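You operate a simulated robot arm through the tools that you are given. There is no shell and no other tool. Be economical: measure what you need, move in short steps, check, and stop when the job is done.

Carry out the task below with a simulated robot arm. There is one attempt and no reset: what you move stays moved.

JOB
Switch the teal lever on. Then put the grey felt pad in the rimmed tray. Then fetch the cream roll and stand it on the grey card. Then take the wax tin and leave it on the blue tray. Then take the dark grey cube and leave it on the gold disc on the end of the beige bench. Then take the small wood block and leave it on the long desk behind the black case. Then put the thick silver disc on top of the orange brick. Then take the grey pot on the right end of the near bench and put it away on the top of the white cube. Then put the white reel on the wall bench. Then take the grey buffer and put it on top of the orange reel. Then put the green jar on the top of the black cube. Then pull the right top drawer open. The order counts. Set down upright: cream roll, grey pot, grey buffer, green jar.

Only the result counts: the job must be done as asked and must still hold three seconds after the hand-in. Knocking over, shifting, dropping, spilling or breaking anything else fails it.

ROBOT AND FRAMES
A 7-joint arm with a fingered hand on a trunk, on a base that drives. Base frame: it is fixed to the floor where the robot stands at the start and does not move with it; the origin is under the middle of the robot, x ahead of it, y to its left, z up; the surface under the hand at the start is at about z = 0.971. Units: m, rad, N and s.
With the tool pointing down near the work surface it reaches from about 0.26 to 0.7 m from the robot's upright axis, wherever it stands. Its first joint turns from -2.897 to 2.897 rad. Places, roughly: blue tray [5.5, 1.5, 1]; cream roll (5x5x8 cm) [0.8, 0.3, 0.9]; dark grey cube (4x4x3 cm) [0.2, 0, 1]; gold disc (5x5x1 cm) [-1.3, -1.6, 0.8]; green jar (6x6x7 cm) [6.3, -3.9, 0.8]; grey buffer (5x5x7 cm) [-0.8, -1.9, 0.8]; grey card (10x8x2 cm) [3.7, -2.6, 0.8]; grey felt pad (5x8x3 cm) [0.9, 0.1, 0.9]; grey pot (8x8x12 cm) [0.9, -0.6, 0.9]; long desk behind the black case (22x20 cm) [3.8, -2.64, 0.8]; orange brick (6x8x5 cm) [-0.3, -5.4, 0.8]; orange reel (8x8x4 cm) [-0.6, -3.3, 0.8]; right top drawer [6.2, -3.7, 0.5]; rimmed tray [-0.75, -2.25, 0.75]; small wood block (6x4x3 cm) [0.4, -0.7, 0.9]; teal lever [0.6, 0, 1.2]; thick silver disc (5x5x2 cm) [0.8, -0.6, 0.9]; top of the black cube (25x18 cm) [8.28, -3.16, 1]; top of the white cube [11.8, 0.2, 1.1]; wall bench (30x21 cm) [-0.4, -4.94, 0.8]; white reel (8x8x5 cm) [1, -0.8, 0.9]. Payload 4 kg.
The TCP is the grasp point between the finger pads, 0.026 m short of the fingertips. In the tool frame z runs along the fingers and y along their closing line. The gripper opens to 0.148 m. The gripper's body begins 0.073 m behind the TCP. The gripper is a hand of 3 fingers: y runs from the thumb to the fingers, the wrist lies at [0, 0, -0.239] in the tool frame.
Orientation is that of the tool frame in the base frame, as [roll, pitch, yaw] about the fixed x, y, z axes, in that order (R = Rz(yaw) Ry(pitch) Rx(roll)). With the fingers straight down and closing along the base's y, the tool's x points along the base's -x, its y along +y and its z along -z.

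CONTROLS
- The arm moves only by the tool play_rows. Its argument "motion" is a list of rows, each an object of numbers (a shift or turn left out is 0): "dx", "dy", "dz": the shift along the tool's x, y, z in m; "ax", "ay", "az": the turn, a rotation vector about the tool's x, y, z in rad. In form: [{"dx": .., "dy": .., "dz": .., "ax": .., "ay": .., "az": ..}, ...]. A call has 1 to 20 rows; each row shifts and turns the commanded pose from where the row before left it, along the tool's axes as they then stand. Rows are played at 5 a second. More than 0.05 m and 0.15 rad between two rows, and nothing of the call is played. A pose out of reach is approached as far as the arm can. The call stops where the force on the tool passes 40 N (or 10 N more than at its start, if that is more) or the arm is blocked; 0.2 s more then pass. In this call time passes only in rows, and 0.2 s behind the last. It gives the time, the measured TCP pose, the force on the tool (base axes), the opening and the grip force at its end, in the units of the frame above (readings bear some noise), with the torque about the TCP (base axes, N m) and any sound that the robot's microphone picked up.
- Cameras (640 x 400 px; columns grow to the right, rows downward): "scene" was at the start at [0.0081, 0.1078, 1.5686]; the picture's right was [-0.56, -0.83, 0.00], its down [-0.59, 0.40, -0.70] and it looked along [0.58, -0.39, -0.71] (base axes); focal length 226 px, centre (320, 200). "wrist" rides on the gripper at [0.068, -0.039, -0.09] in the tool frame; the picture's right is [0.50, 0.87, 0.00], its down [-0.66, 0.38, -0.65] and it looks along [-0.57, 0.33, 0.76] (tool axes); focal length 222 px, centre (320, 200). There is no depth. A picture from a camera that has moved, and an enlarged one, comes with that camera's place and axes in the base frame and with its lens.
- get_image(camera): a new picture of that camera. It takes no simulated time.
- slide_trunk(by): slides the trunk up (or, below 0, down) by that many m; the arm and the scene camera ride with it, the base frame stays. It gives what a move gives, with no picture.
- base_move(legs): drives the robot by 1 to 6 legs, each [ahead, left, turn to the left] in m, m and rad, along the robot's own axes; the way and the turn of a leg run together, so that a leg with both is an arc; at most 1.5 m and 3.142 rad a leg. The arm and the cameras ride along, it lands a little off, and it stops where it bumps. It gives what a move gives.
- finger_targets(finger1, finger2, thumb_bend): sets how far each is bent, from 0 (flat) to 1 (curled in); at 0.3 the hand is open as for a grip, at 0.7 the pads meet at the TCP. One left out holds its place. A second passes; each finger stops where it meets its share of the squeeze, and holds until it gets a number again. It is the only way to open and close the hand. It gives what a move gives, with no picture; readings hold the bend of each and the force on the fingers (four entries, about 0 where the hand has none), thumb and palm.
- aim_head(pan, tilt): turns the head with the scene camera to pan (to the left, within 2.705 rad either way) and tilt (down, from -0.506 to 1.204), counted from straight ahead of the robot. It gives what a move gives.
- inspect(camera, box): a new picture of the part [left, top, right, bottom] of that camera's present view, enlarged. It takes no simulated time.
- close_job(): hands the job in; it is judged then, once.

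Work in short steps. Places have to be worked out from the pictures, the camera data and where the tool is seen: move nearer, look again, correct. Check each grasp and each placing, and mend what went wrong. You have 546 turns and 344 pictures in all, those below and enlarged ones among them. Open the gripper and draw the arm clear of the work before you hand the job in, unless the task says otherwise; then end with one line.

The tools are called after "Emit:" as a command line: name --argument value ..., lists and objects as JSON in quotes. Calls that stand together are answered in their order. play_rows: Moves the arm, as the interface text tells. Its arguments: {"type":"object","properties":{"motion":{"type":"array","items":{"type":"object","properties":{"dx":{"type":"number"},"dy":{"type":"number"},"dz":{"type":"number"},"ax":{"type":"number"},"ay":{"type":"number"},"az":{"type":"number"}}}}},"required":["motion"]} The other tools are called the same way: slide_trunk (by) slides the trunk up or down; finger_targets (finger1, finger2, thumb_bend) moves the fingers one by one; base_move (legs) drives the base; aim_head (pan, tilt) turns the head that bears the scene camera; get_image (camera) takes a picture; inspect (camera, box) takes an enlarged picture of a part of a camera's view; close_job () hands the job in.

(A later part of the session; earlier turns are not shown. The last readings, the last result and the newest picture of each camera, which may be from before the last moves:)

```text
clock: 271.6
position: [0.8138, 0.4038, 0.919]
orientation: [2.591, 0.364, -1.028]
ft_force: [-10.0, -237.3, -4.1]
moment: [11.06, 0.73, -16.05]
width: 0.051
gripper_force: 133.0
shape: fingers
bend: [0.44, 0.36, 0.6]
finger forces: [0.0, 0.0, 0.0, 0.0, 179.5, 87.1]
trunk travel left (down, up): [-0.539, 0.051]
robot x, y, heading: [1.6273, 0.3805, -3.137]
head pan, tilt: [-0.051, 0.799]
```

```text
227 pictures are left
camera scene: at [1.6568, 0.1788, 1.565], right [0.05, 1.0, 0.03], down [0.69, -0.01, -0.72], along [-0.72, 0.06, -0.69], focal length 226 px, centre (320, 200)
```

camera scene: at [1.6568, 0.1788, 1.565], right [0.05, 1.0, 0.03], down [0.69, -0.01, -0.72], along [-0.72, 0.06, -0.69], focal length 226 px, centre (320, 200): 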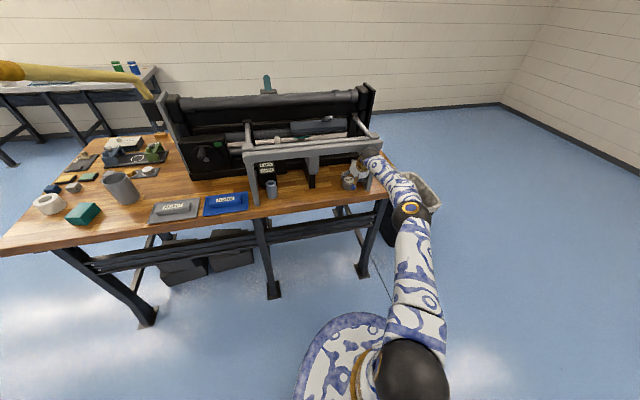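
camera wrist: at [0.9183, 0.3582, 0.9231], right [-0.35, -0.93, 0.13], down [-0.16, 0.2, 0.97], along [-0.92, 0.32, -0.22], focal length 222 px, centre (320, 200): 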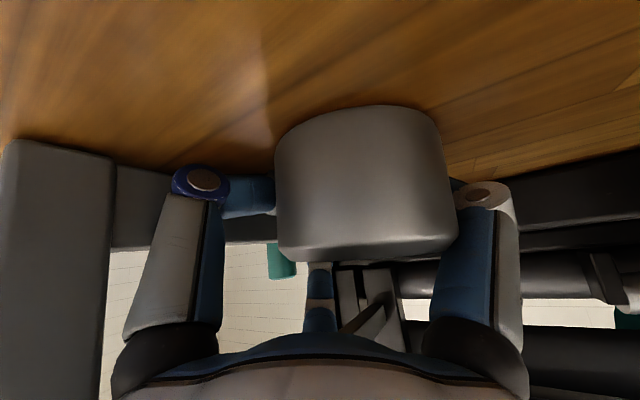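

The hand is now pressed sideways against the frame leg. I relieve it by moving −y.

Emit:
play_rows --motion '[{"dx": 0.008, "dy": 0.006}, {"dx": 0.008, "dy": 0.006}]'

Emit:
get_image --camera "wrist"

Emit:
inspect --camera "scene" --box '[280, 120, 460, 240]'

```text
clock: 271.9
position: [0.814, 0.3999, 0.925]
orientation: [2.563, 0.352, -1.002]
ft_force: [-70.6, -63.0, -4.4]
moment: [3.58, -3.41, -1.46]
width: 0.0573
gripper_force: 71.9
shape: fingers
bend: [0.44, 0.36, 0.57]
finger forces: [0.1, 0.0, 0.1, 0.0, 19.6, 124.8]
trunk travel left (down, up): [-0.539, 0.051]
robot x, y, heading: [1.6537, 0.3883, 3.12]
head pan, tilt: [-0.051, 0.799]
stopped in row 1: the arm was blocked; the commanded pose is now the measured one
```

```text
226 pictures are left
camera wrist: at [0.9274, 0.3735, 0.9518], right [-0.27, -0.92, 0.27], down [-0.16, 0.32, 0.93], along [-0.95, 0.21, -0.23], focal length 222 px, centre (320, 200)
```

wrist: 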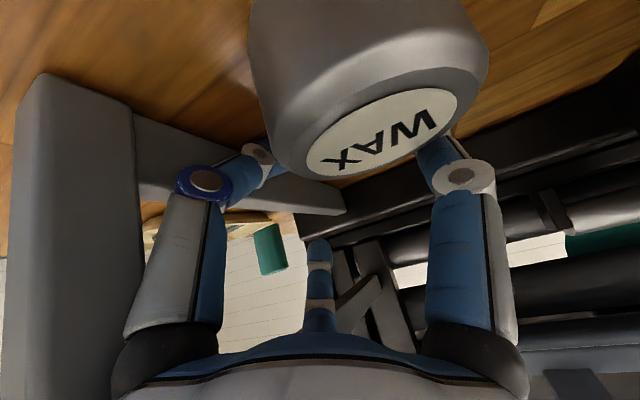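

```text
3.33 times, centred on (370, 180) of scene
camera zoom: at [1.6574, 0.1673, 1.561], right [0.07, 1.0, 0.05], down [0.7, -0.02, -0.71], along [-0.71, 0.08, -0.7], focal length 755 px, centre (153, 267)
```

zoom: 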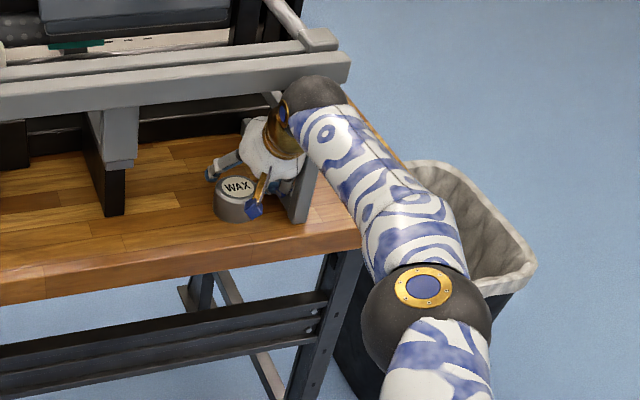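

Palm is pressed by the frame leg from its near-right side, so moving the base slightly ahead and left (−x, −y) should relieve it.

Emit:
base_move --legs '[[0.02, 0.04, 0]]'

Emit:
get_image --camera "scene"

Emit:
get_image --camera "wrist"

```text
clock: 272.6
position: [0.8193, 0.388, 0.9287]
orientation: [2.542, 0.306, -0.908]
ft_force: [-3.7, -11.4, 12.7]
moment: [0.41, -0.38, -0.19]
width: 0.0606
gripper_force: 11.2
shape: fingers
bend: [0.44, 0.36, 0.55]
finger forces: [0.1, 0.0, 0.0, 0.0, 13.3, 9.5]
trunk travel left (down, up): [-0.539, 0.051]
robot x, y, heading: [1.6686, 0.381, 3.138]
head pan, tilt: [-0.051, 0.799]
stopped in leg 1: the robot was blocked; the commanded pose is now the measured one
```

```text
224 pictures are left
camera scene: at [1.6621, 0.2139, 1.5655], right [0.05, 1.0, 0.02], down [0.71, -0.03, -0.7], along [-0.7, 0.05, -0.71], focal length 226 px, centre (320, 200)
```

scene: 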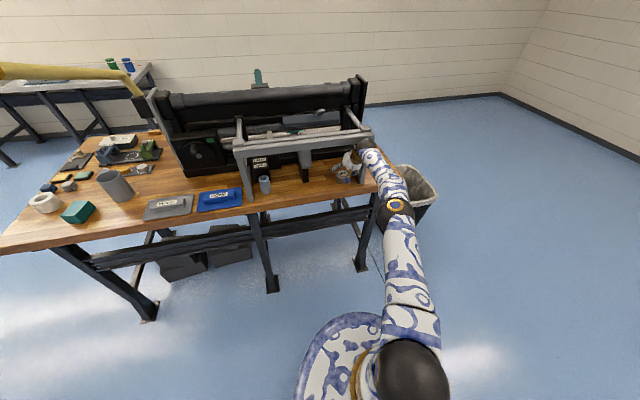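

```text
223 pictures are left
camera wrist: at [0.9344, 0.3744, 0.9581], right [-0.18, -0.93, 0.31], down [-0.2, 0.35, 0.92], along [-0.96, 0.1, -0.25], focal length 222 px, centre (320, 200)
```

wrist: 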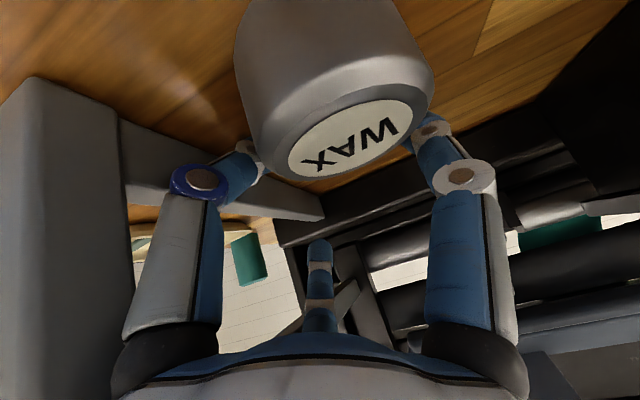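

Forces dropped to ~13 N. I take a tiny null step to see whether things are settled.

Emit:
play_rows --motion '[{"dz": 0.0}, {"dz": 0.0}]'

```text
clock: 273.2
position: [0.8211, 0.3848, 0.9281]
orientation: [2.548, 0.298, -0.894]
ft_force: [-23.3, -15.9, 33.6]
moment: [2.29, -2.69, 0.26]
width: 0.0597
gripper_force: 28.7
shape: fingers
bend: [0.44, 0.36, 0.56]
finger forces: [0.0, 0.0, 0.0, 0.0, 22.0, 35.6]
trunk travel left (down, up): [-0.539, 0.051]
robot x, y, heading: [1.6652, 0.3805, -3.143]
head pan, tilt: [-0.051, 0.799]
stopped in row 2: the force on the tool passed its limit at 46 N (the readings are from after the stop); the commanded pose is now the measured one
```

Palm presses on the tin's lid and the thumb on the bar. I curl the thumb in slightly and raise 1 cm.

Emit:
finger_targets --thumb_bend 0.6

Emit:
play_rows --motion '[{"dx": -0.0029, "dy": 0.0053, "dz": -0.0079}]'

Emit:
get_image --camera "wrist"

```text
clock: 274.2
position: [0.82, 0.3885, 0.9274]
orientation: [2.544, 0.298, -0.898]
ft_force: [-2.0, -26.4, 5.3]
moment: [2.2, -0.4, -1.55]
width: 0.0572
gripper_force: 15.6
shape: fingers
bend: [0.44, 0.36, 0.6]
finger forces: [0.0, 0.1, 0.0, 0.0, 0.1, 30.1]
trunk travel left (down, up): [-0.539, 0.051]
robot x, y, heading: [1.6647, 0.3843, -3.139]
head pan, tilt: [-0.051, 0.799]
```

```text
clock: 274.6
position: [0.8202, 0.3861, 0.9253]
orientation: [2.547, 0.281, -0.895]
ft_force: [12.2, -24.0, 15.9]
moment: [2.42, 0.12, -2.05]
width: 0.055
gripper_force: 13.8
shape: fingers
bend: [0.44, 0.36, 0.61]
finger forces: [0.0, 0.1, 0.0, 0.0, 2.6, 24.9]
trunk travel left (down, up): [-0.539, 0.051]
robot x, y, heading: [1.6679, 0.3845, -3.143]
head pan, tilt: [-0.051, 0.799]
stopped in row 1: the force on the tool passed its limit at 55 N (the readings are from after the stop); the commanded pose is now the measured one
```

```text
222 pictures are left
camera wrist: at [0.9352, 0.3752, 0.9568], right [-0.17, -0.93, 0.33], down [-0.22, 0.36, 0.91], along [-0.96, 0.08, -0.27], focal length 222 px, centre (320, 200)
```

wrist: 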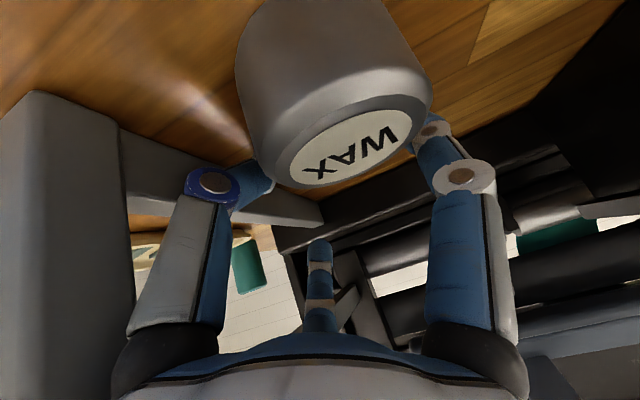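

Raising is blocked by the rail. I retreat the way it came: outward and slightly −y.

Emit:
play_rows --motion '[{"dx": 0.0085, "dy": -0.0016, "dz": -0.004}, {"dx": 0.0085, "dy": -0.0016, "dz": -0.004}, {"dx": 0.0085, "dy": -0.0016, "dz": -0.004}]'

Emit:
get_image --camera "wrist"

```text
clock: 275.2
position: [0.8224, 0.3838, 0.9199]
orientation: [2.541, 0.288, -0.901]
ft_force: [-17.7, -2.8, 7.9]
moment: [0.33, -0.99, 0.68]
width: 0.0511
gripper_force: 11.8
shape: fingers
bend: [0.44, 0.36, 0.64]
finger forces: [0.0, 0.1, 0.0, 0.0, 7.9, 15.8]
trunk travel left (down, up): [-0.539, 0.051]
robot x, y, heading: [1.662, 0.3825, -3.137]
head pan, tilt: [-0.051, 0.799]
stopped in row 3: the force on the tool passed its limit at 48 N (the readings are from after the stop); the commanded pose is now the measured one
```

```text
221 pictures are left
camera wrist: at [0.9364, 0.3714, 0.9505], right [-0.18, -0.93, 0.33], down [-0.21, 0.36, 0.91], along [-0.96, 0.09, -0.26], focal length 222 px, centre (320, 200)
```

wrist: 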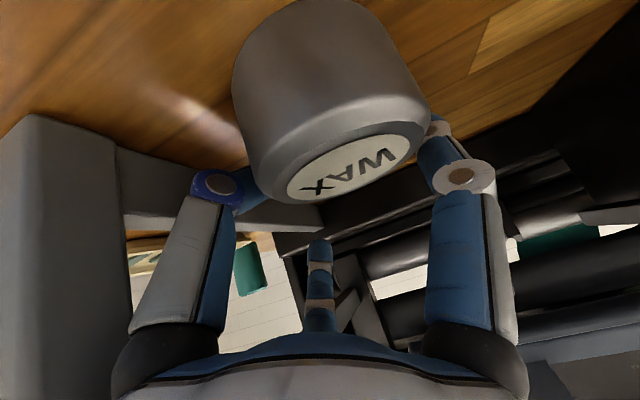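

I move −y 3 cm first, to free the thumb base from the leg.

Emit:
play_rows --motion '[{"dx": 0.0075, "dy": 0.0064, "dz": 0.0017}, {"dx": 0.0075, "dy": 0.0064, "dz": 0.0017}, {"dx": 0.0075, "dy": 0.0064, "dz": 0.0017}]'

Emit:
inspect --camera "scene" --box '[300, 110, 420, 210]'

```text
clock: 276.0
position: [0.8263, 0.3547, 0.9207]
orientation: [2.543, 0.285, -0.903]
ft_force: [0.0, 4.8, 11.3]
moment: [0.2, 0.05, -0.02]
width: 0.0515
gripper_force: 5.2
shape: fingers
bend: [0.44, 0.36, 0.64]
finger forces: [0.0, 0.0, 0.0, 0.1, 11.3, 0.1]
trunk travel left (down, up): [-0.539, 0.051]
robot x, y, heading: [1.6577, 0.3849, -3.142]
head pan, tilt: [-0.051, 0.799]
```

```text
4.00 times, centred on (360, 160) of scene
camera zoom: at [1.6445, 0.2381, 1.5685], right [0.05, 1.0, 0.0], down [0.72, -0.04, -0.7], along [-0.7, 0.03, -0.72], focal length 906 px, centre (160, 360)
```

zoom: 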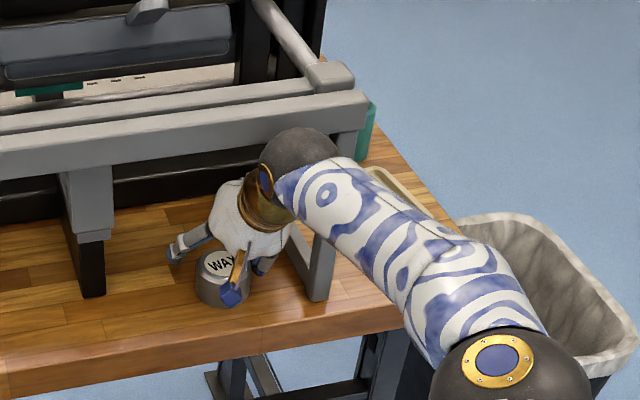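

Freed. Now view the wrist camera.

Emit:
play_rows --motion '[{"dx": -0.0028, "dy": 0.0054, "dz": -0.008}]'

Emit:
get_image --camera "wrist"

```text
clock: 276.4
position: [0.827, 0.3523, 0.9218]
orientation: [2.552, 0.281, -0.895]
ft_force: [-2.6, 1.6, 4.6]
moment: [0.03, 0.11, 0.03]
width: 0.0525
gripper_force: 3.3
shape: fingers
bend: [0.44, 0.36, 0.63]
finger forces: [0.0, 0.0, 0.0, 0.0, 5.8, 0.1]
trunk travel left (down, up): [-0.539, 0.051]
robot x, y, heading: [1.665, 0.3776, -3.142]
head pan, tilt: [-0.051, 0.799]
```

```text
219 pictures are left
camera wrist: at [0.9406, 0.3409, 0.9542], right [-0.18, -0.93, 0.32], down [-0.22, 0.36, 0.91], along [-0.96, 0.09, -0.27], focal length 222 px, centre (320, 200)
```

wrist: 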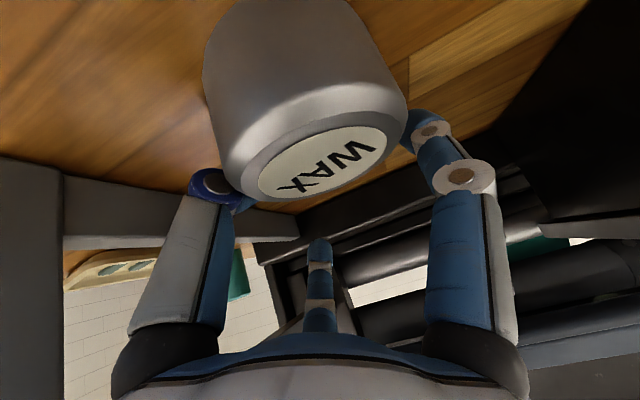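

The tin is now at ≈(0.87, 0.34) with my fingertips behind it. I close thumb and finger 1 behind it and pull it outward 3 cm.

Emit:
finger_targets --finger1 0.58 --thumb_bend 0.64

Emit:
play_rows --motion '[{"dx": 0.006, "dy": -0.0055, "dz": -0.0058}, {"dx": 0.006, "dy": -0.0055, "dz": -0.0058}, {"dx": 0.006, "dy": -0.0055, "dz": -0.0058}]'

Emit:
get_image --camera "wrist"

Emit:
inspect --camera "scene" --box '[300, 110, 420, 210]'

```text
clock: 277.4
position: [0.8265, 0.3536, 0.9217]
orientation: [2.551, 0.28, -0.899]
ft_force: [0.5, 0.0, -0.2]
moment: [0.02, 0.02, 0.04]
width: 0.0291
gripper_force: 0.1
shape: fingers
bend: [0.57, 0.36, 0.64]
finger forces: [0.1, 0.0, 0.1, 0.0, 0.2, 0.0]
trunk travel left (down, up): [-0.539, 0.051]
robot x, y, heading: [1.6642, 0.3822, -3.138]
head pan, tilt: [-0.051, 0.799]
```

```text
clock: 278.2
position: [0.8537, 0.3537, 0.9309]
orientation: [2.542, 0.286, -0.902]
ft_force: [-1.1, -0.4, 0.3]
moment: [-0.01, -0.01, 0.0]
width: 0.0295
gripper_force: 0.4
shape: fingers
bend: [0.57, 0.36, 0.64]
finger forces: [0.5, 0.0, 0.0, 0.0, 0.3, 0.0]
trunk travel left (down, up): [-0.539, 0.051]
robot x, y, heading: [1.6606, 0.3805, -3.14]
head pan, tilt: [-0.051, 0.799]
```

```text
218 pictures are left
camera wrist: at [0.9682, 0.3411, 0.9616], right [-0.18, -0.93, 0.33], down [-0.21, 0.36, 0.91], along [-0.96, 0.09, -0.26], focal length 222 px, centre (320, 200)
```

wrist: 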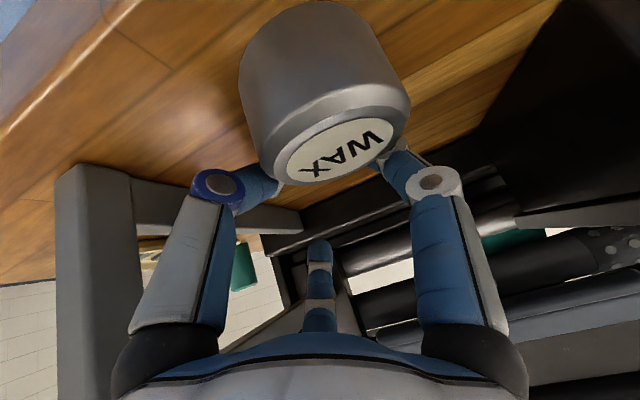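

```text
4.00 times, centred on (360, 160) of scene
camera zoom: at [1.6428, 0.2374, 1.5686], right [0.05, 1.0, 0.0], down [0.72, -0.04, -0.7], along [-0.7, 0.03, -0.72], focal length 906 px, centre (160, 360)
```

zoom: 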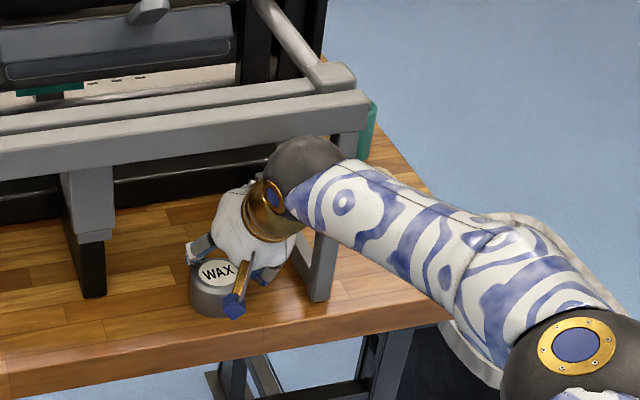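

It's following. Pull 3.5 cm more, slightly lower.

Emit:
play_rows --motion '[{"dx": 0.0068, "dy": -0.0071, "dz": -0.0034}, {"dx": 0.0068, "dy": -0.0071, "dz": -0.0034}, {"dx": 0.006, "dy": -0.0055, "dz": -0.0058}, {"dx": 0.003, "dy": -0.0028, "dz": -0.0029}]'

Emit:
inspect --camera "scene" --box '[300, 110, 420, 210]'

Emit:
get_image --camera "wrist"

```text
clock: 279.2
position: [0.8892, 0.3557, 0.9226]
orientation: [2.544, 0.283, -0.903]
ft_force: [-0.3, -0.1, 0.9]
moment: [-0.03, -0.03, -0.04]
width: 0.0292
gripper_force: 1.0
shape: fingers
bend: [0.57, 0.36, 0.64]
finger forces: [0.7, 0.0, 0.0, 0.0, 0.6, 0.0]
trunk travel left (down, up): [-0.539, 0.051]
robot x, y, heading: [1.6638, 0.3803, -3.146]
head pan, tilt: [-0.051, 0.799]
```

```text
4.00 times, centred on (360, 160) of scene
camera zoom: at [1.643, 0.2375, 1.5683], right [0.05, 1.0, 0.0], down [0.72, -0.04, -0.7], along [-0.7, 0.03, -0.72], focal length 906 px, centre (160, 360)
```

zoom: 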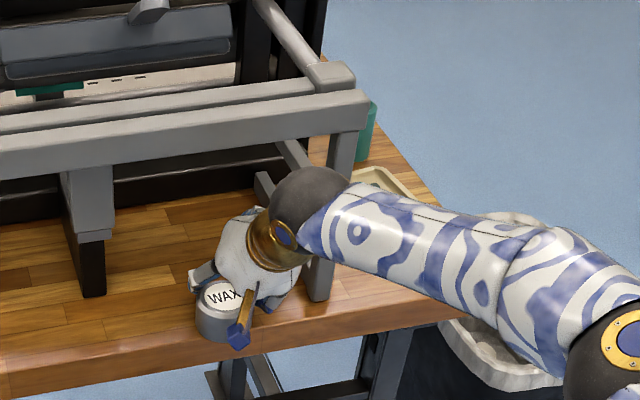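

```text
215 pictures are left
camera wrist: at [1.0039, 0.3422, 0.9535], right [-0.18, -0.93, 0.33], down [-0.22, 0.36, 0.91], along [-0.96, 0.09, -0.27], focal length 222 px, centre (320, 200)
```

wrist: 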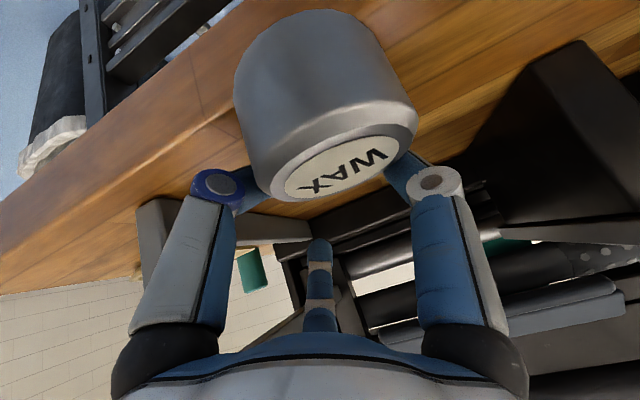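

The tin is out near the edge (centre ≈ (0.92, 0.338)). I open the fingers and retract up-and-back along the tool axis.

Emit:
finger_targets --finger1 0.38 --thumb_bend 0.4

Emit:
play_rows --motion '[{"dz": -0.03}, {"dz": -0.04}, {"dz": -0.04}, {"dz": -0.04}]'

Emit:
get_image --camera "scene"

Emit:
get_image --camera "wrist"

```text
clock: 280.2
position: [0.8908, 0.3553, 0.923]
orientation: [2.543, 0.289, -0.902]
ft_force: [-7.1, -2.7, 22.6]
moment: [0.07, 0.28, 0.06]
width: 0.0682
gripper_force: 11.6
shape: fingers
bend: [0.38, 0.36, 0.55]
finger forces: [0.0, 0.1, 0.1, 0.1, 22.6, 0.1]
trunk travel left (down, up): [-0.539, 0.051]
robot x, y, heading: [1.6598, 0.3811, -3.14]
head pan, tilt: [-0.051, 0.799]
```

```text
clock: 281.2
position: [0.9793, 0.3791, 1.0401]
orientation: [2.543, 0.285, -0.901]
ft_force: [-0.7, 0.4, -0.3]
moment: [-0.01, -0.01, 0.02]
width: 0.0976
gripper_force: 0.2
shape: fingers
bend: [0.38, 0.36, 0.4]
finger forces: [0.0, 0.0, 0.0, 0.0, 0.1, 0.0]
trunk travel left (down, up): [-0.539, 0.051]
robot x, y, heading: [1.6653, 0.3851, -3.139]
head pan, tilt: [-0.051, 0.799]
```

```text
214 pictures are left
camera scene: at [1.6434, 0.2375, 1.5683], right [0.05, 1.0, 0.0], down [0.72, -0.04, -0.7], along [-0.7, 0.03, -0.72], focal length 226 px, centre (320, 200)
```

scene: 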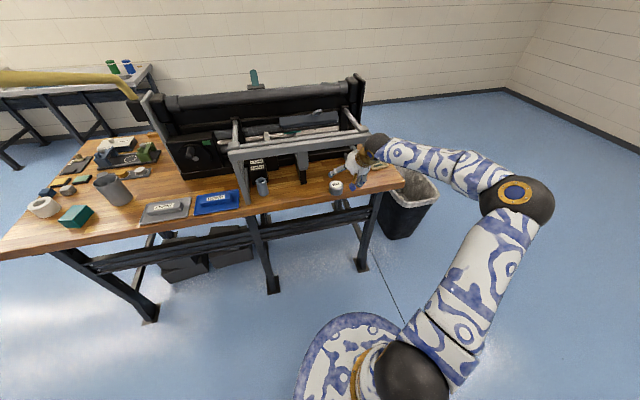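

```text
213 pictures are left
camera wrist: at [1.0931, 0.3672, 1.0712], right [-0.18, -0.93, 0.33], down [-0.22, 0.36, 0.91], along [-0.96, 0.09, -0.27], focal length 222 px, centre (320, 200)
```

wrist: 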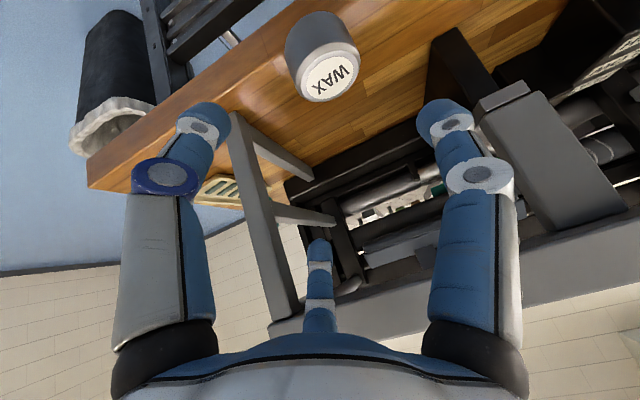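

Hand is free and everything else looks undisturbed. I back the hand out, and level it to a mild 20° tilt.

Emit:
play_rows --motion '[{"dx": 0.03, "dy": -0.0274, "dz": -0.029}, {"dx": 0.03, "dy": -0.0274, "dz": -0.029}, {"dx": -0.0083, "dy": 0.0162, "dz": -0.0239}, {"dx": -0.0083, "dy": 0.0162, "dz": -0.0239}, {"ax": 0.0781, "ay": 0.0265, "az": -0.0786}, {"ax": 0.0781, "ay": 0.0265, "az": -0.0786}, {"ax": 0.0781, "ay": 0.0265, "az": -0.0786}, {"ax": 0.0781, "ay": 0.0265, "az": -0.0786}]'

Emit:
get_image --camera "wrist"

Emit:
inspect --camera "scene" --box '[260, 110, 440, 230]'

```text
clock: 283.0
position: [1.0764, 0.3774, 1.1014]
orientation: [2.962, 0.307, -0.556]
ft_force: [0.2, -0.1, -0.6]
moment: [0.04, -0.01, 0.03]
width: 0.0979
gripper_force: 0.0
shape: fingers
bend: [0.38, 0.36, 0.4]
finger forces: [0.1, 0.0, 0.0, 0.0, 0.0, 0.0]
trunk travel left (down, up): [-0.539, 0.051]
robot x, y, heading: [1.6641, 0.3844, -3.14]
head pan, tilt: [-0.051, 0.799]
```

```text
212 pictures are left
camera wrist: at [1.1817, 0.3751, 1.1579], right [0.0, -1.0, 0.0], down [-0.48, 0.0, 0.88], along [-0.88, 0.01, -0.48], focal length 222 px, centre (320, 200)
```

wrist: 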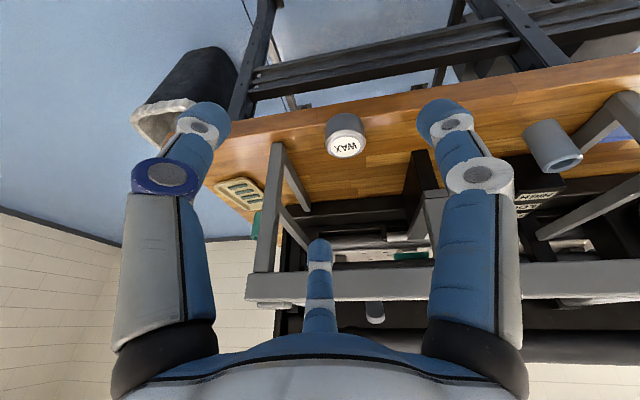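

```text
3.33 times, centred on (350, 170) of scene
camera zoom: at [1.6428, 0.2373, 1.5683], right [0.05, 1.0, 0.0], down [0.72, -0.04, -0.7], along [-0.7, 0.03, -0.72], focal length 755 px, centre (220, 300)
```

zoom: 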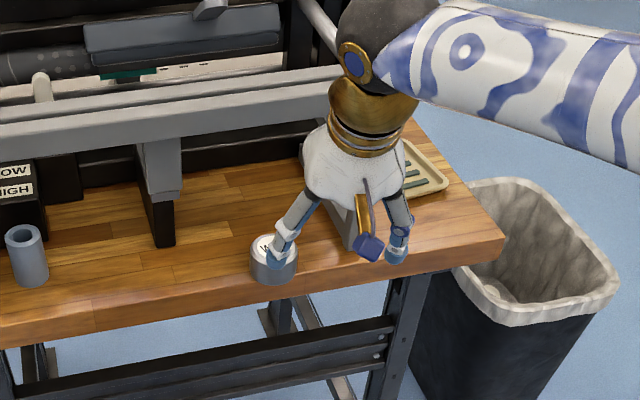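

Tin ≈ (0.935, 0.340), now accessible. I descend in front, align, and move in 10 cm.

Emit:
play_rows --motion '[{"dx": 0.0187, "dy": 0.0324}, {"dx": 0.0139, "dy": -0.008, "dz": 0.0438}, {"dx": 0.0139, "dy": -0.008, "dz": 0.0438}, {"dx": 0.0139, "dy": -0.008, "dz": 0.0438}, {"dx": -0.0407, "dy": 0.0235, "dz": 0.0172}]'

Emit:
get_image --camera "wrist"

```text
clock: 284.2
position: [1.0269, 0.3402, 0.9603]
orientation: [2.961, 0.306, -0.557]
ft_force: [0.4, 0.6, 0.9]
moment: [-0.04, 0.02, 0.0]
width: 0.098
gripper_force: 0.1
shape: fingers
bend: [0.38, 0.36, 0.4]
finger forces: [0.1, 0.0, 0.0, 0.0, 0.0, 0.0]
trunk travel left (down, up): [-0.539, 0.051]
robot x, y, heading: [1.6633, 0.3794, -3.139]
head pan, tilt: [-0.051, 0.799]
```

```text
210 pictures are left
camera wrist: at [1.132, 0.3388, 1.0181], right [-0.01, -1.0, 0.0], down [-0.48, 0.0, 0.88], along [-0.88, 0.01, -0.48], focal length 222 px, centre (320, 200)
```

wrist: 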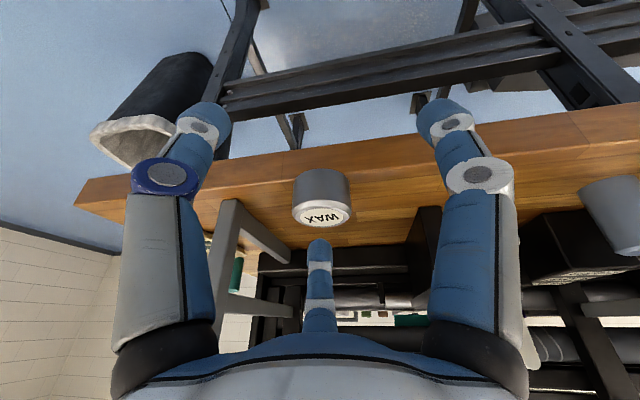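

Centred on the tin. Move in 8.7 cm at this height, then lower behind it.

Emit:
play_rows --motion '[{"dx": -0.0354, "dy": 0.0204, "dz": 0.0149}, {"dx": -0.0354, "dy": 0.0204, "dz": 0.0149}]'

Emit:
play_rows --motion '[{"dx": 0.003, "dy": -0.0017, "dz": 0.0094}, {"dx": 0.003, "dy": -0.0017, "dz": 0.0094}]'

Emit:
get_image --camera "wrist"

```text
clock: 284.8
position: [0.9378, 0.3424, 0.9587]
orientation: [2.96, 0.307, -0.558]
ft_force: [0.3, -1.3, -0.9]
moment: [-0.05, 0.0, -0.05]
width: 0.0978
gripper_force: 0.0
shape: fingers
bend: [0.38, 0.36, 0.4]
finger forces: [0.1, 0.0, 0.1, 0.1, 0.0, 0.0]
trunk travel left (down, up): [-0.539, 0.051]
robot x, y, heading: [1.6615, 0.3821, -3.139]
head pan, tilt: [-0.051, 0.799]
```

```text
clock: 285.4
position: [0.9376, 0.3431, 0.9414]
orientation: [2.962, 0.306, -0.556]
ft_force: [-1.5, -0.1, 0.2]
moment: [0.0, 0.0, 0.05]
width: 0.0981
gripper_force: 0.1
shape: fingers
bend: [0.38, 0.36, 0.4]
finger forces: [0.0, 0.0, 0.0, 0.0, 0.0, 0.1]
trunk travel left (down, up): [-0.539, 0.051]
robot x, y, heading: [1.6608, 0.3792, -3.137]
head pan, tilt: [-0.051, 0.799]
```

```text
209 pictures are left
camera wrist: at [1.0427, 0.3409, 0.998], right [-0.01, -1.0, 0.0], down [-0.48, 0.0, 0.88], along [-0.88, 0.01, -0.48], focal length 222 px, centre (320, 200)
```

wrist: 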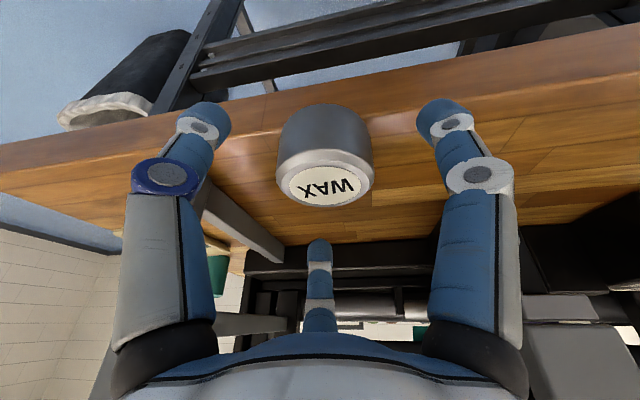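

Good. Lower 5 mm more and close all three fingers.

Emit:
play_rows --motion '[{"dx": 0.0015, "dy": -0.0009, "dz": 0.0047}]'

Emit:
finger_targets --finger1 0.7 --finger2 0.7 --thumb_bend 0.7

Emit:
get_image --camera "wrist"

```text
clock: 285.8
position: [0.9367, 0.3433, 0.9361]
orientation: [2.961, 0.308, -0.557]
ft_force: [0.5, -0.6, 0.2]
moment: [0.02, -0.01, 0.0]
width: 0.098
gripper_force: 0.1
shape: fingers
bend: [0.38, 0.36, 0.4]
finger forces: [0.0, 0.0, 0.0, 0.0, 0.0, 0.1]
trunk travel left (down, up): [-0.539, 0.051]
robot x, y, heading: [1.6679, 0.3818, -3.145]
head pan, tilt: [-0.051, 0.799]
```

```text
clock: 286.8
position: [0.9384, 0.3425, 0.9366]
orientation: [2.96, 0.307, -0.556]
ft_force: [1.2, 0.2, -0.2]
moment: [0.01, -0.01, -0.01]
width: 0.0426
gripper_force: 15.6
shape: fingers
bend: [0.54, 0.52, 0.61]
finger forces: [9.0, 8.7, 0.1, 0.1, 13.1, 0.0]
trunk travel left (down, up): [-0.539, 0.051]
robot x, y, heading: [1.6642, 0.3823, -3.142]
head pan, tilt: [-0.051, 0.799]
```

```text
208 pictures are left
camera wrist: at [1.0428, 0.3407, 0.9938], right [-0.01, -1.0, 0.0], down [-0.48, 0.0, 0.88], along [-0.88, 0.01, -0.48], focal length 222 px, centre (320, 200)
```

wrist: 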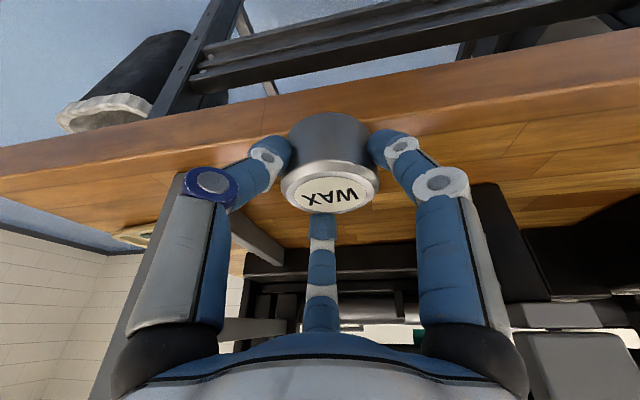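

Solid three-finger grip. Lift 2 cm and back out.

Emit:
play_rows --motion '[{"dx": -0.003, "dy": 0.0017, "dz": -0.0094}, {"dx": -0.003, "dy": 0.0017, "dz": -0.0094}, {"dx": 0.0366, "dy": -0.0211, "dz": -0.0154}, {"dx": 0.0366, "dy": -0.0211, "dz": -0.0154}, {"dx": 0.0366, "dy": -0.0211, "dz": -0.0154}, {"dx": -0.0134, "dy": 0.0077, "dz": -0.0423}, {"dx": -0.0134, "dy": 0.0077, "dz": -0.0423}, {"dx": -0.0134, "dy": 0.0077, "dz": -0.0423}]'

Emit:
get_image --camera "wrist"

Emit:
get_image --camera "scene"

```text
clock: 288.6
position: [1.0759, 0.3423, 1.0902]
orientation: [2.963, 0.306, -0.557]
ft_force: [-0.1, 0.2, -0.9]
moment: [-0.03, -0.02, 0.0]
width: 0.0421
gripper_force: 14.9
shape: fingers
bend: [0.53, 0.52, 0.62]
finger forces: [8.7, 8.0, 0.0, 0.0, 12.7, 0.0]
trunk travel left (down, up): [-0.539, 0.051]
robot x, y, heading: [1.6645, 0.3815, -3.14]
head pan, tilt: [-0.051, 0.799]
```

```text
207 pictures are left
camera wrist: at [1.1804, 0.3407, 1.1474], right [-0.01, -1.0, 0.0], down [-0.48, 0.0, 0.88], along [-0.88, 0.01, -0.48], focal length 222 px, centre (320, 200)
```

wrist: 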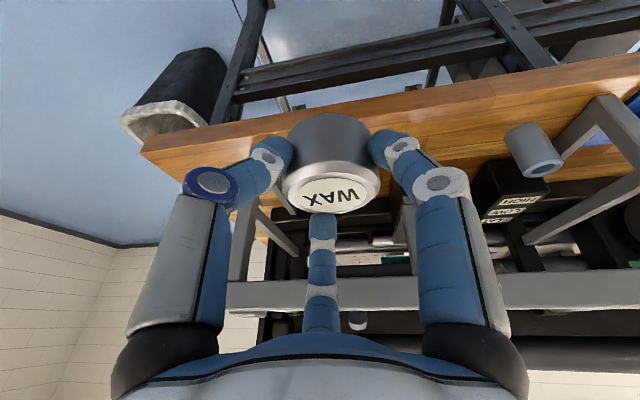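

```text
206 pictures are left
camera scene: at [1.6432, 0.2374, 1.5683], right [0.05, 1.0, 0.0], down [0.72, -0.04, -0.7], along [-0.7, 0.03, -0.72], focal length 226 px, centre (320, 200)
```

scene: 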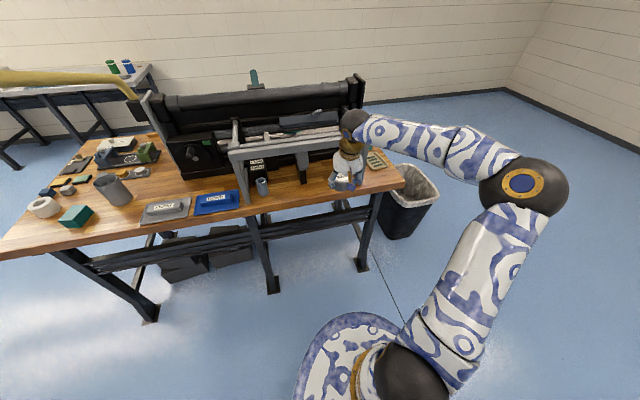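

Tin secured. I back off, turn around to +x and look for the blue tray.

Emit:
base_move --legs '[[-0.2, 0, 0], [0, 0, -3.13]]'

Emit:
aim_head --pan 0.25 --tilt 0.4

Emit:
get_image --camera "scene"

```text
clock: 297.6
position: [2.4494, 0.4102, 1.0896]
orientation: [2.961, 0.307, 2.567]
ft_force: [0.1, -0.7, -0.6]
moment: [-0.03, 0.0, 0.01]
width: 0.0414
gripper_force: 13.5
shape: fingers
bend: [0.54, 0.52, 0.62]
finger forces: [7.5, 7.5, 0.0, 0.0, 12.1, 0.0]
trunk travel left (down, up): [-0.539, 0.051]
robot x, y, heading: [1.8639, 0.3822, -0.017]
head pan, tilt: [-0.051, 0.799]
```

```text
clock: 298.5
position: [2.4486, 0.4117, 1.089]
orientation: [2.962, 0.309, 2.565]
ft_force: [0.2, -0.4, -0.7]
moment: [-0.04, 0.02, -0.01]
width: 0.0414
gripper_force: 13.8
shape: fingers
bend: [0.54, 0.52, 0.62]
finger forces: [7.5, 7.6, 0.0, 0.0, 12.0, 0.1]
trunk travel left (down, up): [-0.539, 0.051]
robot x, y, heading: [1.8632, 0.3844, -0.015]
head pan, tilt: [0.25, 0.4]
```

```text
205 pictures are left
camera scene: at [1.8959, 0.5581, 1.6034], right [0.23, -0.97, 0.0], down [-0.38, -0.09, -0.92], along [0.9, 0.21, -0.39], focal length 226 px, centre (320, 200)
```

scene: 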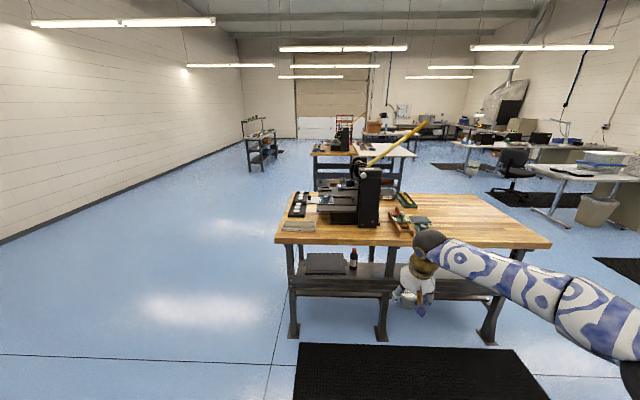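

I zoom on the farther bench and the rack.

Emit:
inspect --camera "scene" --box '[220, 100, 440, 240]'

```text
2.86 times, centred on (330, 170) of scene
camera zoom: at [1.8959, 0.5581, 1.6034], right [0.23, -0.97, 0.0], down [-0.38, -0.09, -0.92], along [0.9, 0.21, -0.39], focal length 647 px, centre (291, 286)
```

zoom: 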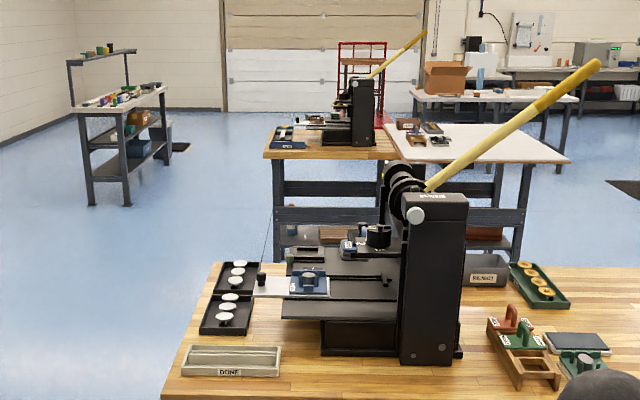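

The blue tray is at the left end of the third bench (~(5.4, 1.4)). I drive along the left aisle at y≈1.8.

Emit:
base_move --legs '[[0, 1.42, 0.015], [1.4, 0, 0], [1.1, 0, 0]]'

Emit:
aim_head --pan -0.1 --tilt 0.6

Emit:
get_image --camera "scene"

```text
clock: 317.3
position: [4.9477, 1.7432, 1.0897]
orientation: [2.961, 0.306, 2.525]
ft_force: [0.1, -0.1, -0.4]
moment: [-0.03, 0.02, 0.04]
width: 0.0414
gripper_force: 13.5
shape: fingers
bend: [0.54, 0.52, 0.62]
finger forces: [7.5, 7.5, 0.0, 0.0, 11.8, 0.1]
trunk travel left (down, up): [-0.539, 0.051]
robot x, y, heading: [4.3595, 1.7381, -0.06]
head pan, tilt: [0.25, 0.4]
```

```text
clock: 318.1
position: [4.9481, 1.7435, 1.0888]
orientation: [2.959, 0.309, 2.525]
ft_force: [0.4, 0.0, -2.1]
moment: [0.0, 0.01, -0.02]
width: 0.0413
gripper_force: 13.4
shape: fingers
bend: [0.54, 0.52, 0.62]
finger forces: [7.5, 7.6, 0.1, 0.0, 11.9, 0.1]
trunk travel left (down, up): [-0.539, 0.051]
robot x, y, heading: [4.3601, 1.7357, -0.058]
head pan, tilt: [-0.099, 0.6]
```

```text
203 pictures are left
camera scene: at [4.3965, 1.8815, 1.5852], right [-0.16, -0.99, 0.0], down [-0.56, 0.09, -0.83], along [0.82, -0.13, -0.56], focal length 226 px, centre (320, 200)
```

scene: 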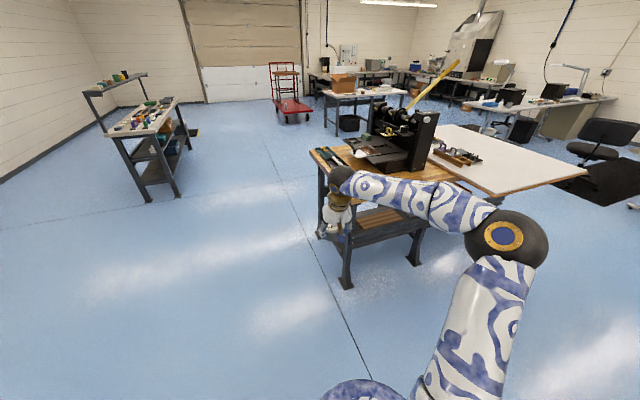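

I zoom in on the bench's left end.

Emit:
inspect --camera "scene" --box '[290, 100, 470, 220]'

Emit:
get_image --camera "wrist"

```text
3.33 times, centred on (380, 160) of scene
camera zoom: at [4.3965, 1.8815, 1.5852], right [-0.16, -0.99, 0.0], down [-0.56, 0.09, -0.83], along [0.82, -0.13, -0.56], focal length 755 px, centre (120, 333)
```

zoom: 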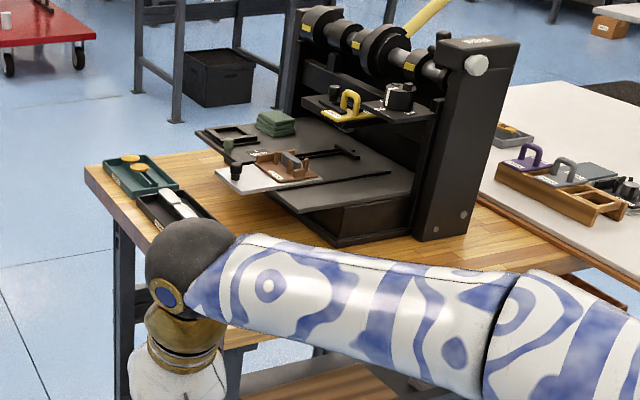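

```text
201 pictures are left
camera wrist: at [4.843, 1.7492, 1.1468], right [0.07, 1.0, 0.0], down [0.48, -0.03, 0.88], along [0.87, -0.06, -0.48], focal length 222 px, centre (320, 200)
```

wrist: 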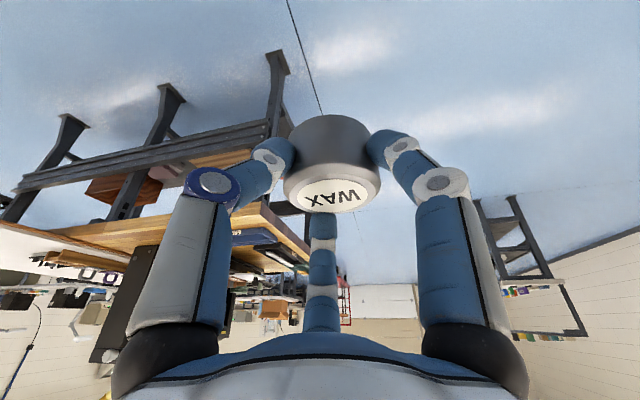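

The arm hides the near corner; the wrist view shows something blue there. I zoom the wrist view.

Emit:
inspect --camera "wrist" --box '[160, 190, 330, 300]'

Emit:
aim_head --pan 0.0 --tilt 0.8

Emit:
base_move --legs '[[0.0, 0.0, 0.35]]'

Emit:
aim_head --pan -0.6 --tilt 0.6

Emit:
get_image --camera "scene"

```text
3.64 times, centred on (245, 245) of wrist
camera zoom: at [4.843, 1.7492, 1.1468], right [0.07, 1.0, 0.0], down [0.48, -0.03, 0.88], along [0.87, -0.06, -0.48], focal length 808 px, centre (593, 36)
```

zoom: 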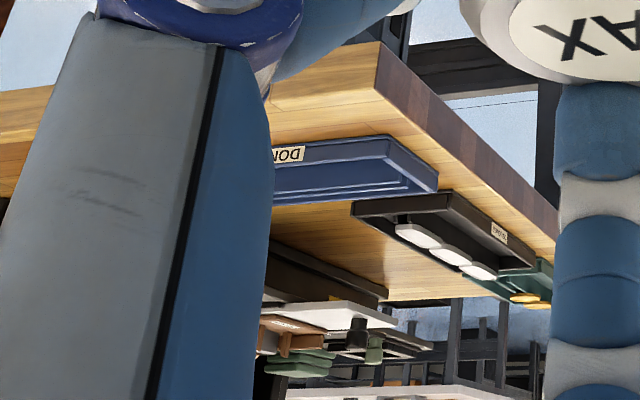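

```text
clock: 318.9
position: [4.9481, 1.7442, 1.0901]
orientation: [2.963, 0.307, 2.525]
ft_force: [-0.6, -0.2, -1.0]
moment: [0.0, 0.0, -0.01]
width: 0.0413
gripper_force: 13.8
shape: fingers
bend: [0.54, 0.52, 0.62]
finger forces: [7.5, 7.4, 0.0, 0.1, 11.9, 0.1]
trunk travel left (down, up): [-0.539, 0.051]
robot x, y, heading: [4.3605, 1.7396, -0.056]
head pan, tilt: [0.0, 0.799]
```

```text
clock: 320.3
position: [4.9091, 1.9464, 1.0896]
orientation: [2.96, 0.307, 2.877]
ft_force: [0.4, 0.0, -0.5]
moment: [0.0, 0.02, 0.05]
width: 0.0412
gripper_force: 13.2
shape: fingers
bend: [0.54, 0.52, 0.62]
finger forces: [7.4, 7.5, 0.1, 0.0, 11.9, 0.0]
trunk travel left (down, up): [-0.539, 0.051]
robot x, y, heading: [4.3589, 1.7354, 0.292]
head pan, tilt: [0.0, 0.799]
```

```text
clock: 321.3
position: [4.9089, 1.946, 1.0901]
orientation: [2.959, 0.308, 2.88]
ft_force: [-0.3, 0.2, -1.1]
moment: [-0.04, -0.02, 0.0]
width: 0.0412
gripper_force: 13.6
shape: fingers
bend: [0.54, 0.52, 0.62]
finger forces: [7.4, 7.6, 0.0, 0.1, 11.8, 0.0]
trunk travel left (down, up): [-0.539, 0.051]
robot x, y, heading: [4.3563, 1.7407, 0.292]
head pan, tilt: [-0.6, 0.6]
```

```text
199 pictures are left
camera scene: at [4.3433, 1.8417, 1.5852], right [-0.3, -0.95, 0.0], down [-0.54, 0.17, -0.82], along [0.79, -0.25, -0.57], focal length 226 px, centre (320, 200)
```

scene: 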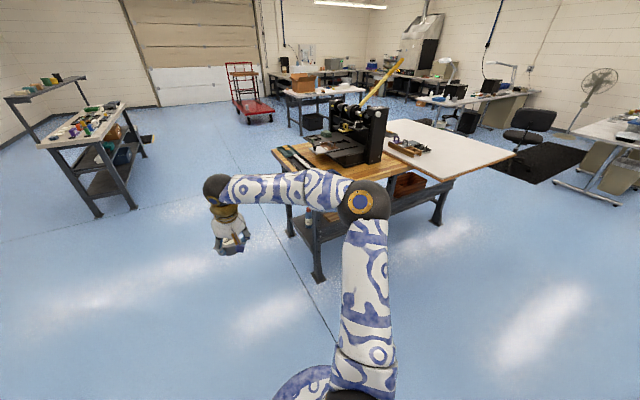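

The blue "DONE" tray is near the bench's near-left corner, ~(5.35, 1.45). I face the bench and align y≈1.5.

Emit:
base_move --legs '[[0, 0, -0.35], [0.1, -0.22, 0]]'

Emit:
aim_head --pan -0.05 --tilt 0.6

Emit:
get_image --camera "scene"

Emit:
get_image --camera "wrist"

```text
clock: 324.2
position: [5.0341, 1.5173, 1.09]
orientation: [2.959, 0.306, 2.534]
ft_force: [-0.3, 0.1, -0.2]
moment: [-0.04, 0.03, 0.02]
width: 0.0413
gripper_force: 13.1
shape: fingers
bend: [0.54, 0.52, 0.62]
finger forces: [7.3, 7.6, 0.1, 0.0, 11.8, 0.1]
trunk travel left (down, up): [-0.539, 0.051]
robot x, y, heading: [4.4471, 1.505, -0.05]
head pan, tilt: [-0.6, 0.6]
```

```text
clock: 325.2
position: [5.0359, 1.5169, 1.0892]
orientation: [2.962, 0.307, 2.534]
ft_force: [0.3, 0.0, -1.8]
moment: [-0.01, 0.01, -0.01]
width: 0.0412
gripper_force: 13.0
shape: fingers
bend: [0.54, 0.52, 0.62]
finger forces: [7.3, 7.5, 0.0, 0.0, 11.8, 0.0]
trunk travel left (down, up): [-0.539, 0.051]
robot x, y, heading: [4.4457, 1.5045, -0.049]
head pan, tilt: [-0.051, 0.6]
```

```text
198 pictures are left
camera scene: at [4.4837, 1.6542, 1.5852], right [-0.1, -0.99, 0.0], down [-0.56, 0.06, -0.82], along [0.82, -0.08, -0.57], focal length 226 px, centre (320, 200)
```

scene: 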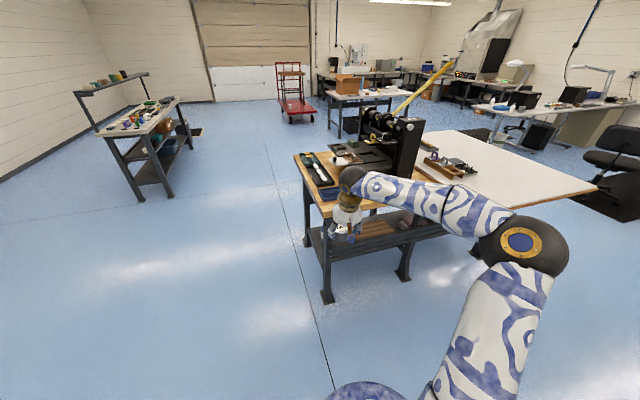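

```text
197 pictures are left
camera wrist: at [4.9309, 1.5216, 1.1468], right [0.06, 1.0, 0.0], down [0.48, -0.03, 0.88], along [0.87, -0.05, -0.48], focal length 222 px, centre (320, 200)
```

wrist: 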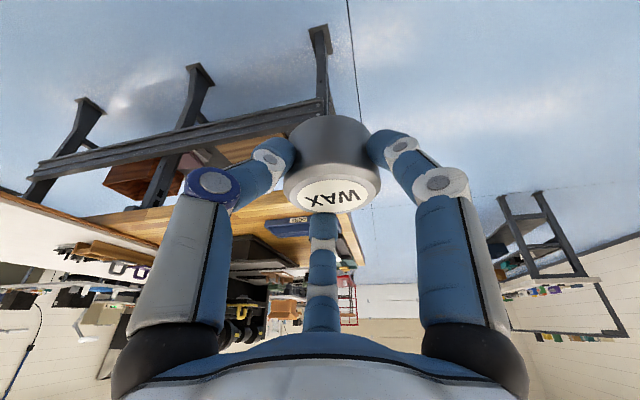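

Emit:
inspect --camera "wrist" --box '[220, 180, 370, 280]'

Emit:
inspect --camera "scene" --box '[280, 130, 440, 230]'

```text
4.00 times, centred on (295, 230) of wrist
camera zoom: at [4.9309, 1.5216, 1.1468], right [0.06, 1.0, 0.0], down [0.48, -0.03, 0.88], along [0.87, -0.05, -0.48], focal length 888 px, centre (420, 80)
```

zoom: 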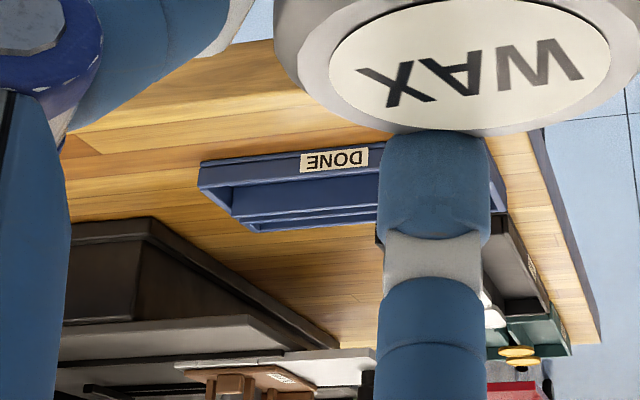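

```text
4.00 times, centred on (360, 180) of scene
camera zoom: at [4.4837, 1.6542, 1.5852], right [-0.1, -0.99, 0.0], down [-0.56, 0.06, -0.82], along [0.82, -0.08, -0.57], focal length 906 px, centre (160, 280)
```

zoom: 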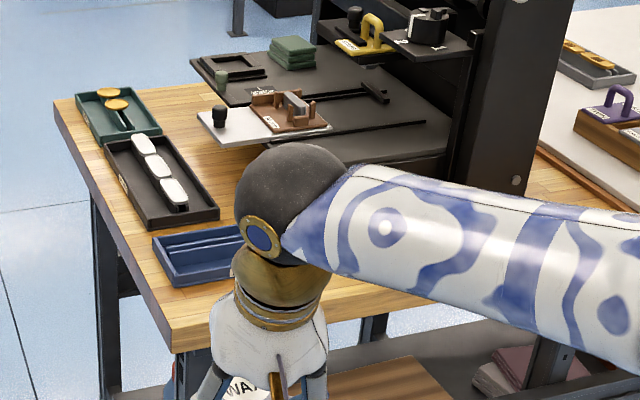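

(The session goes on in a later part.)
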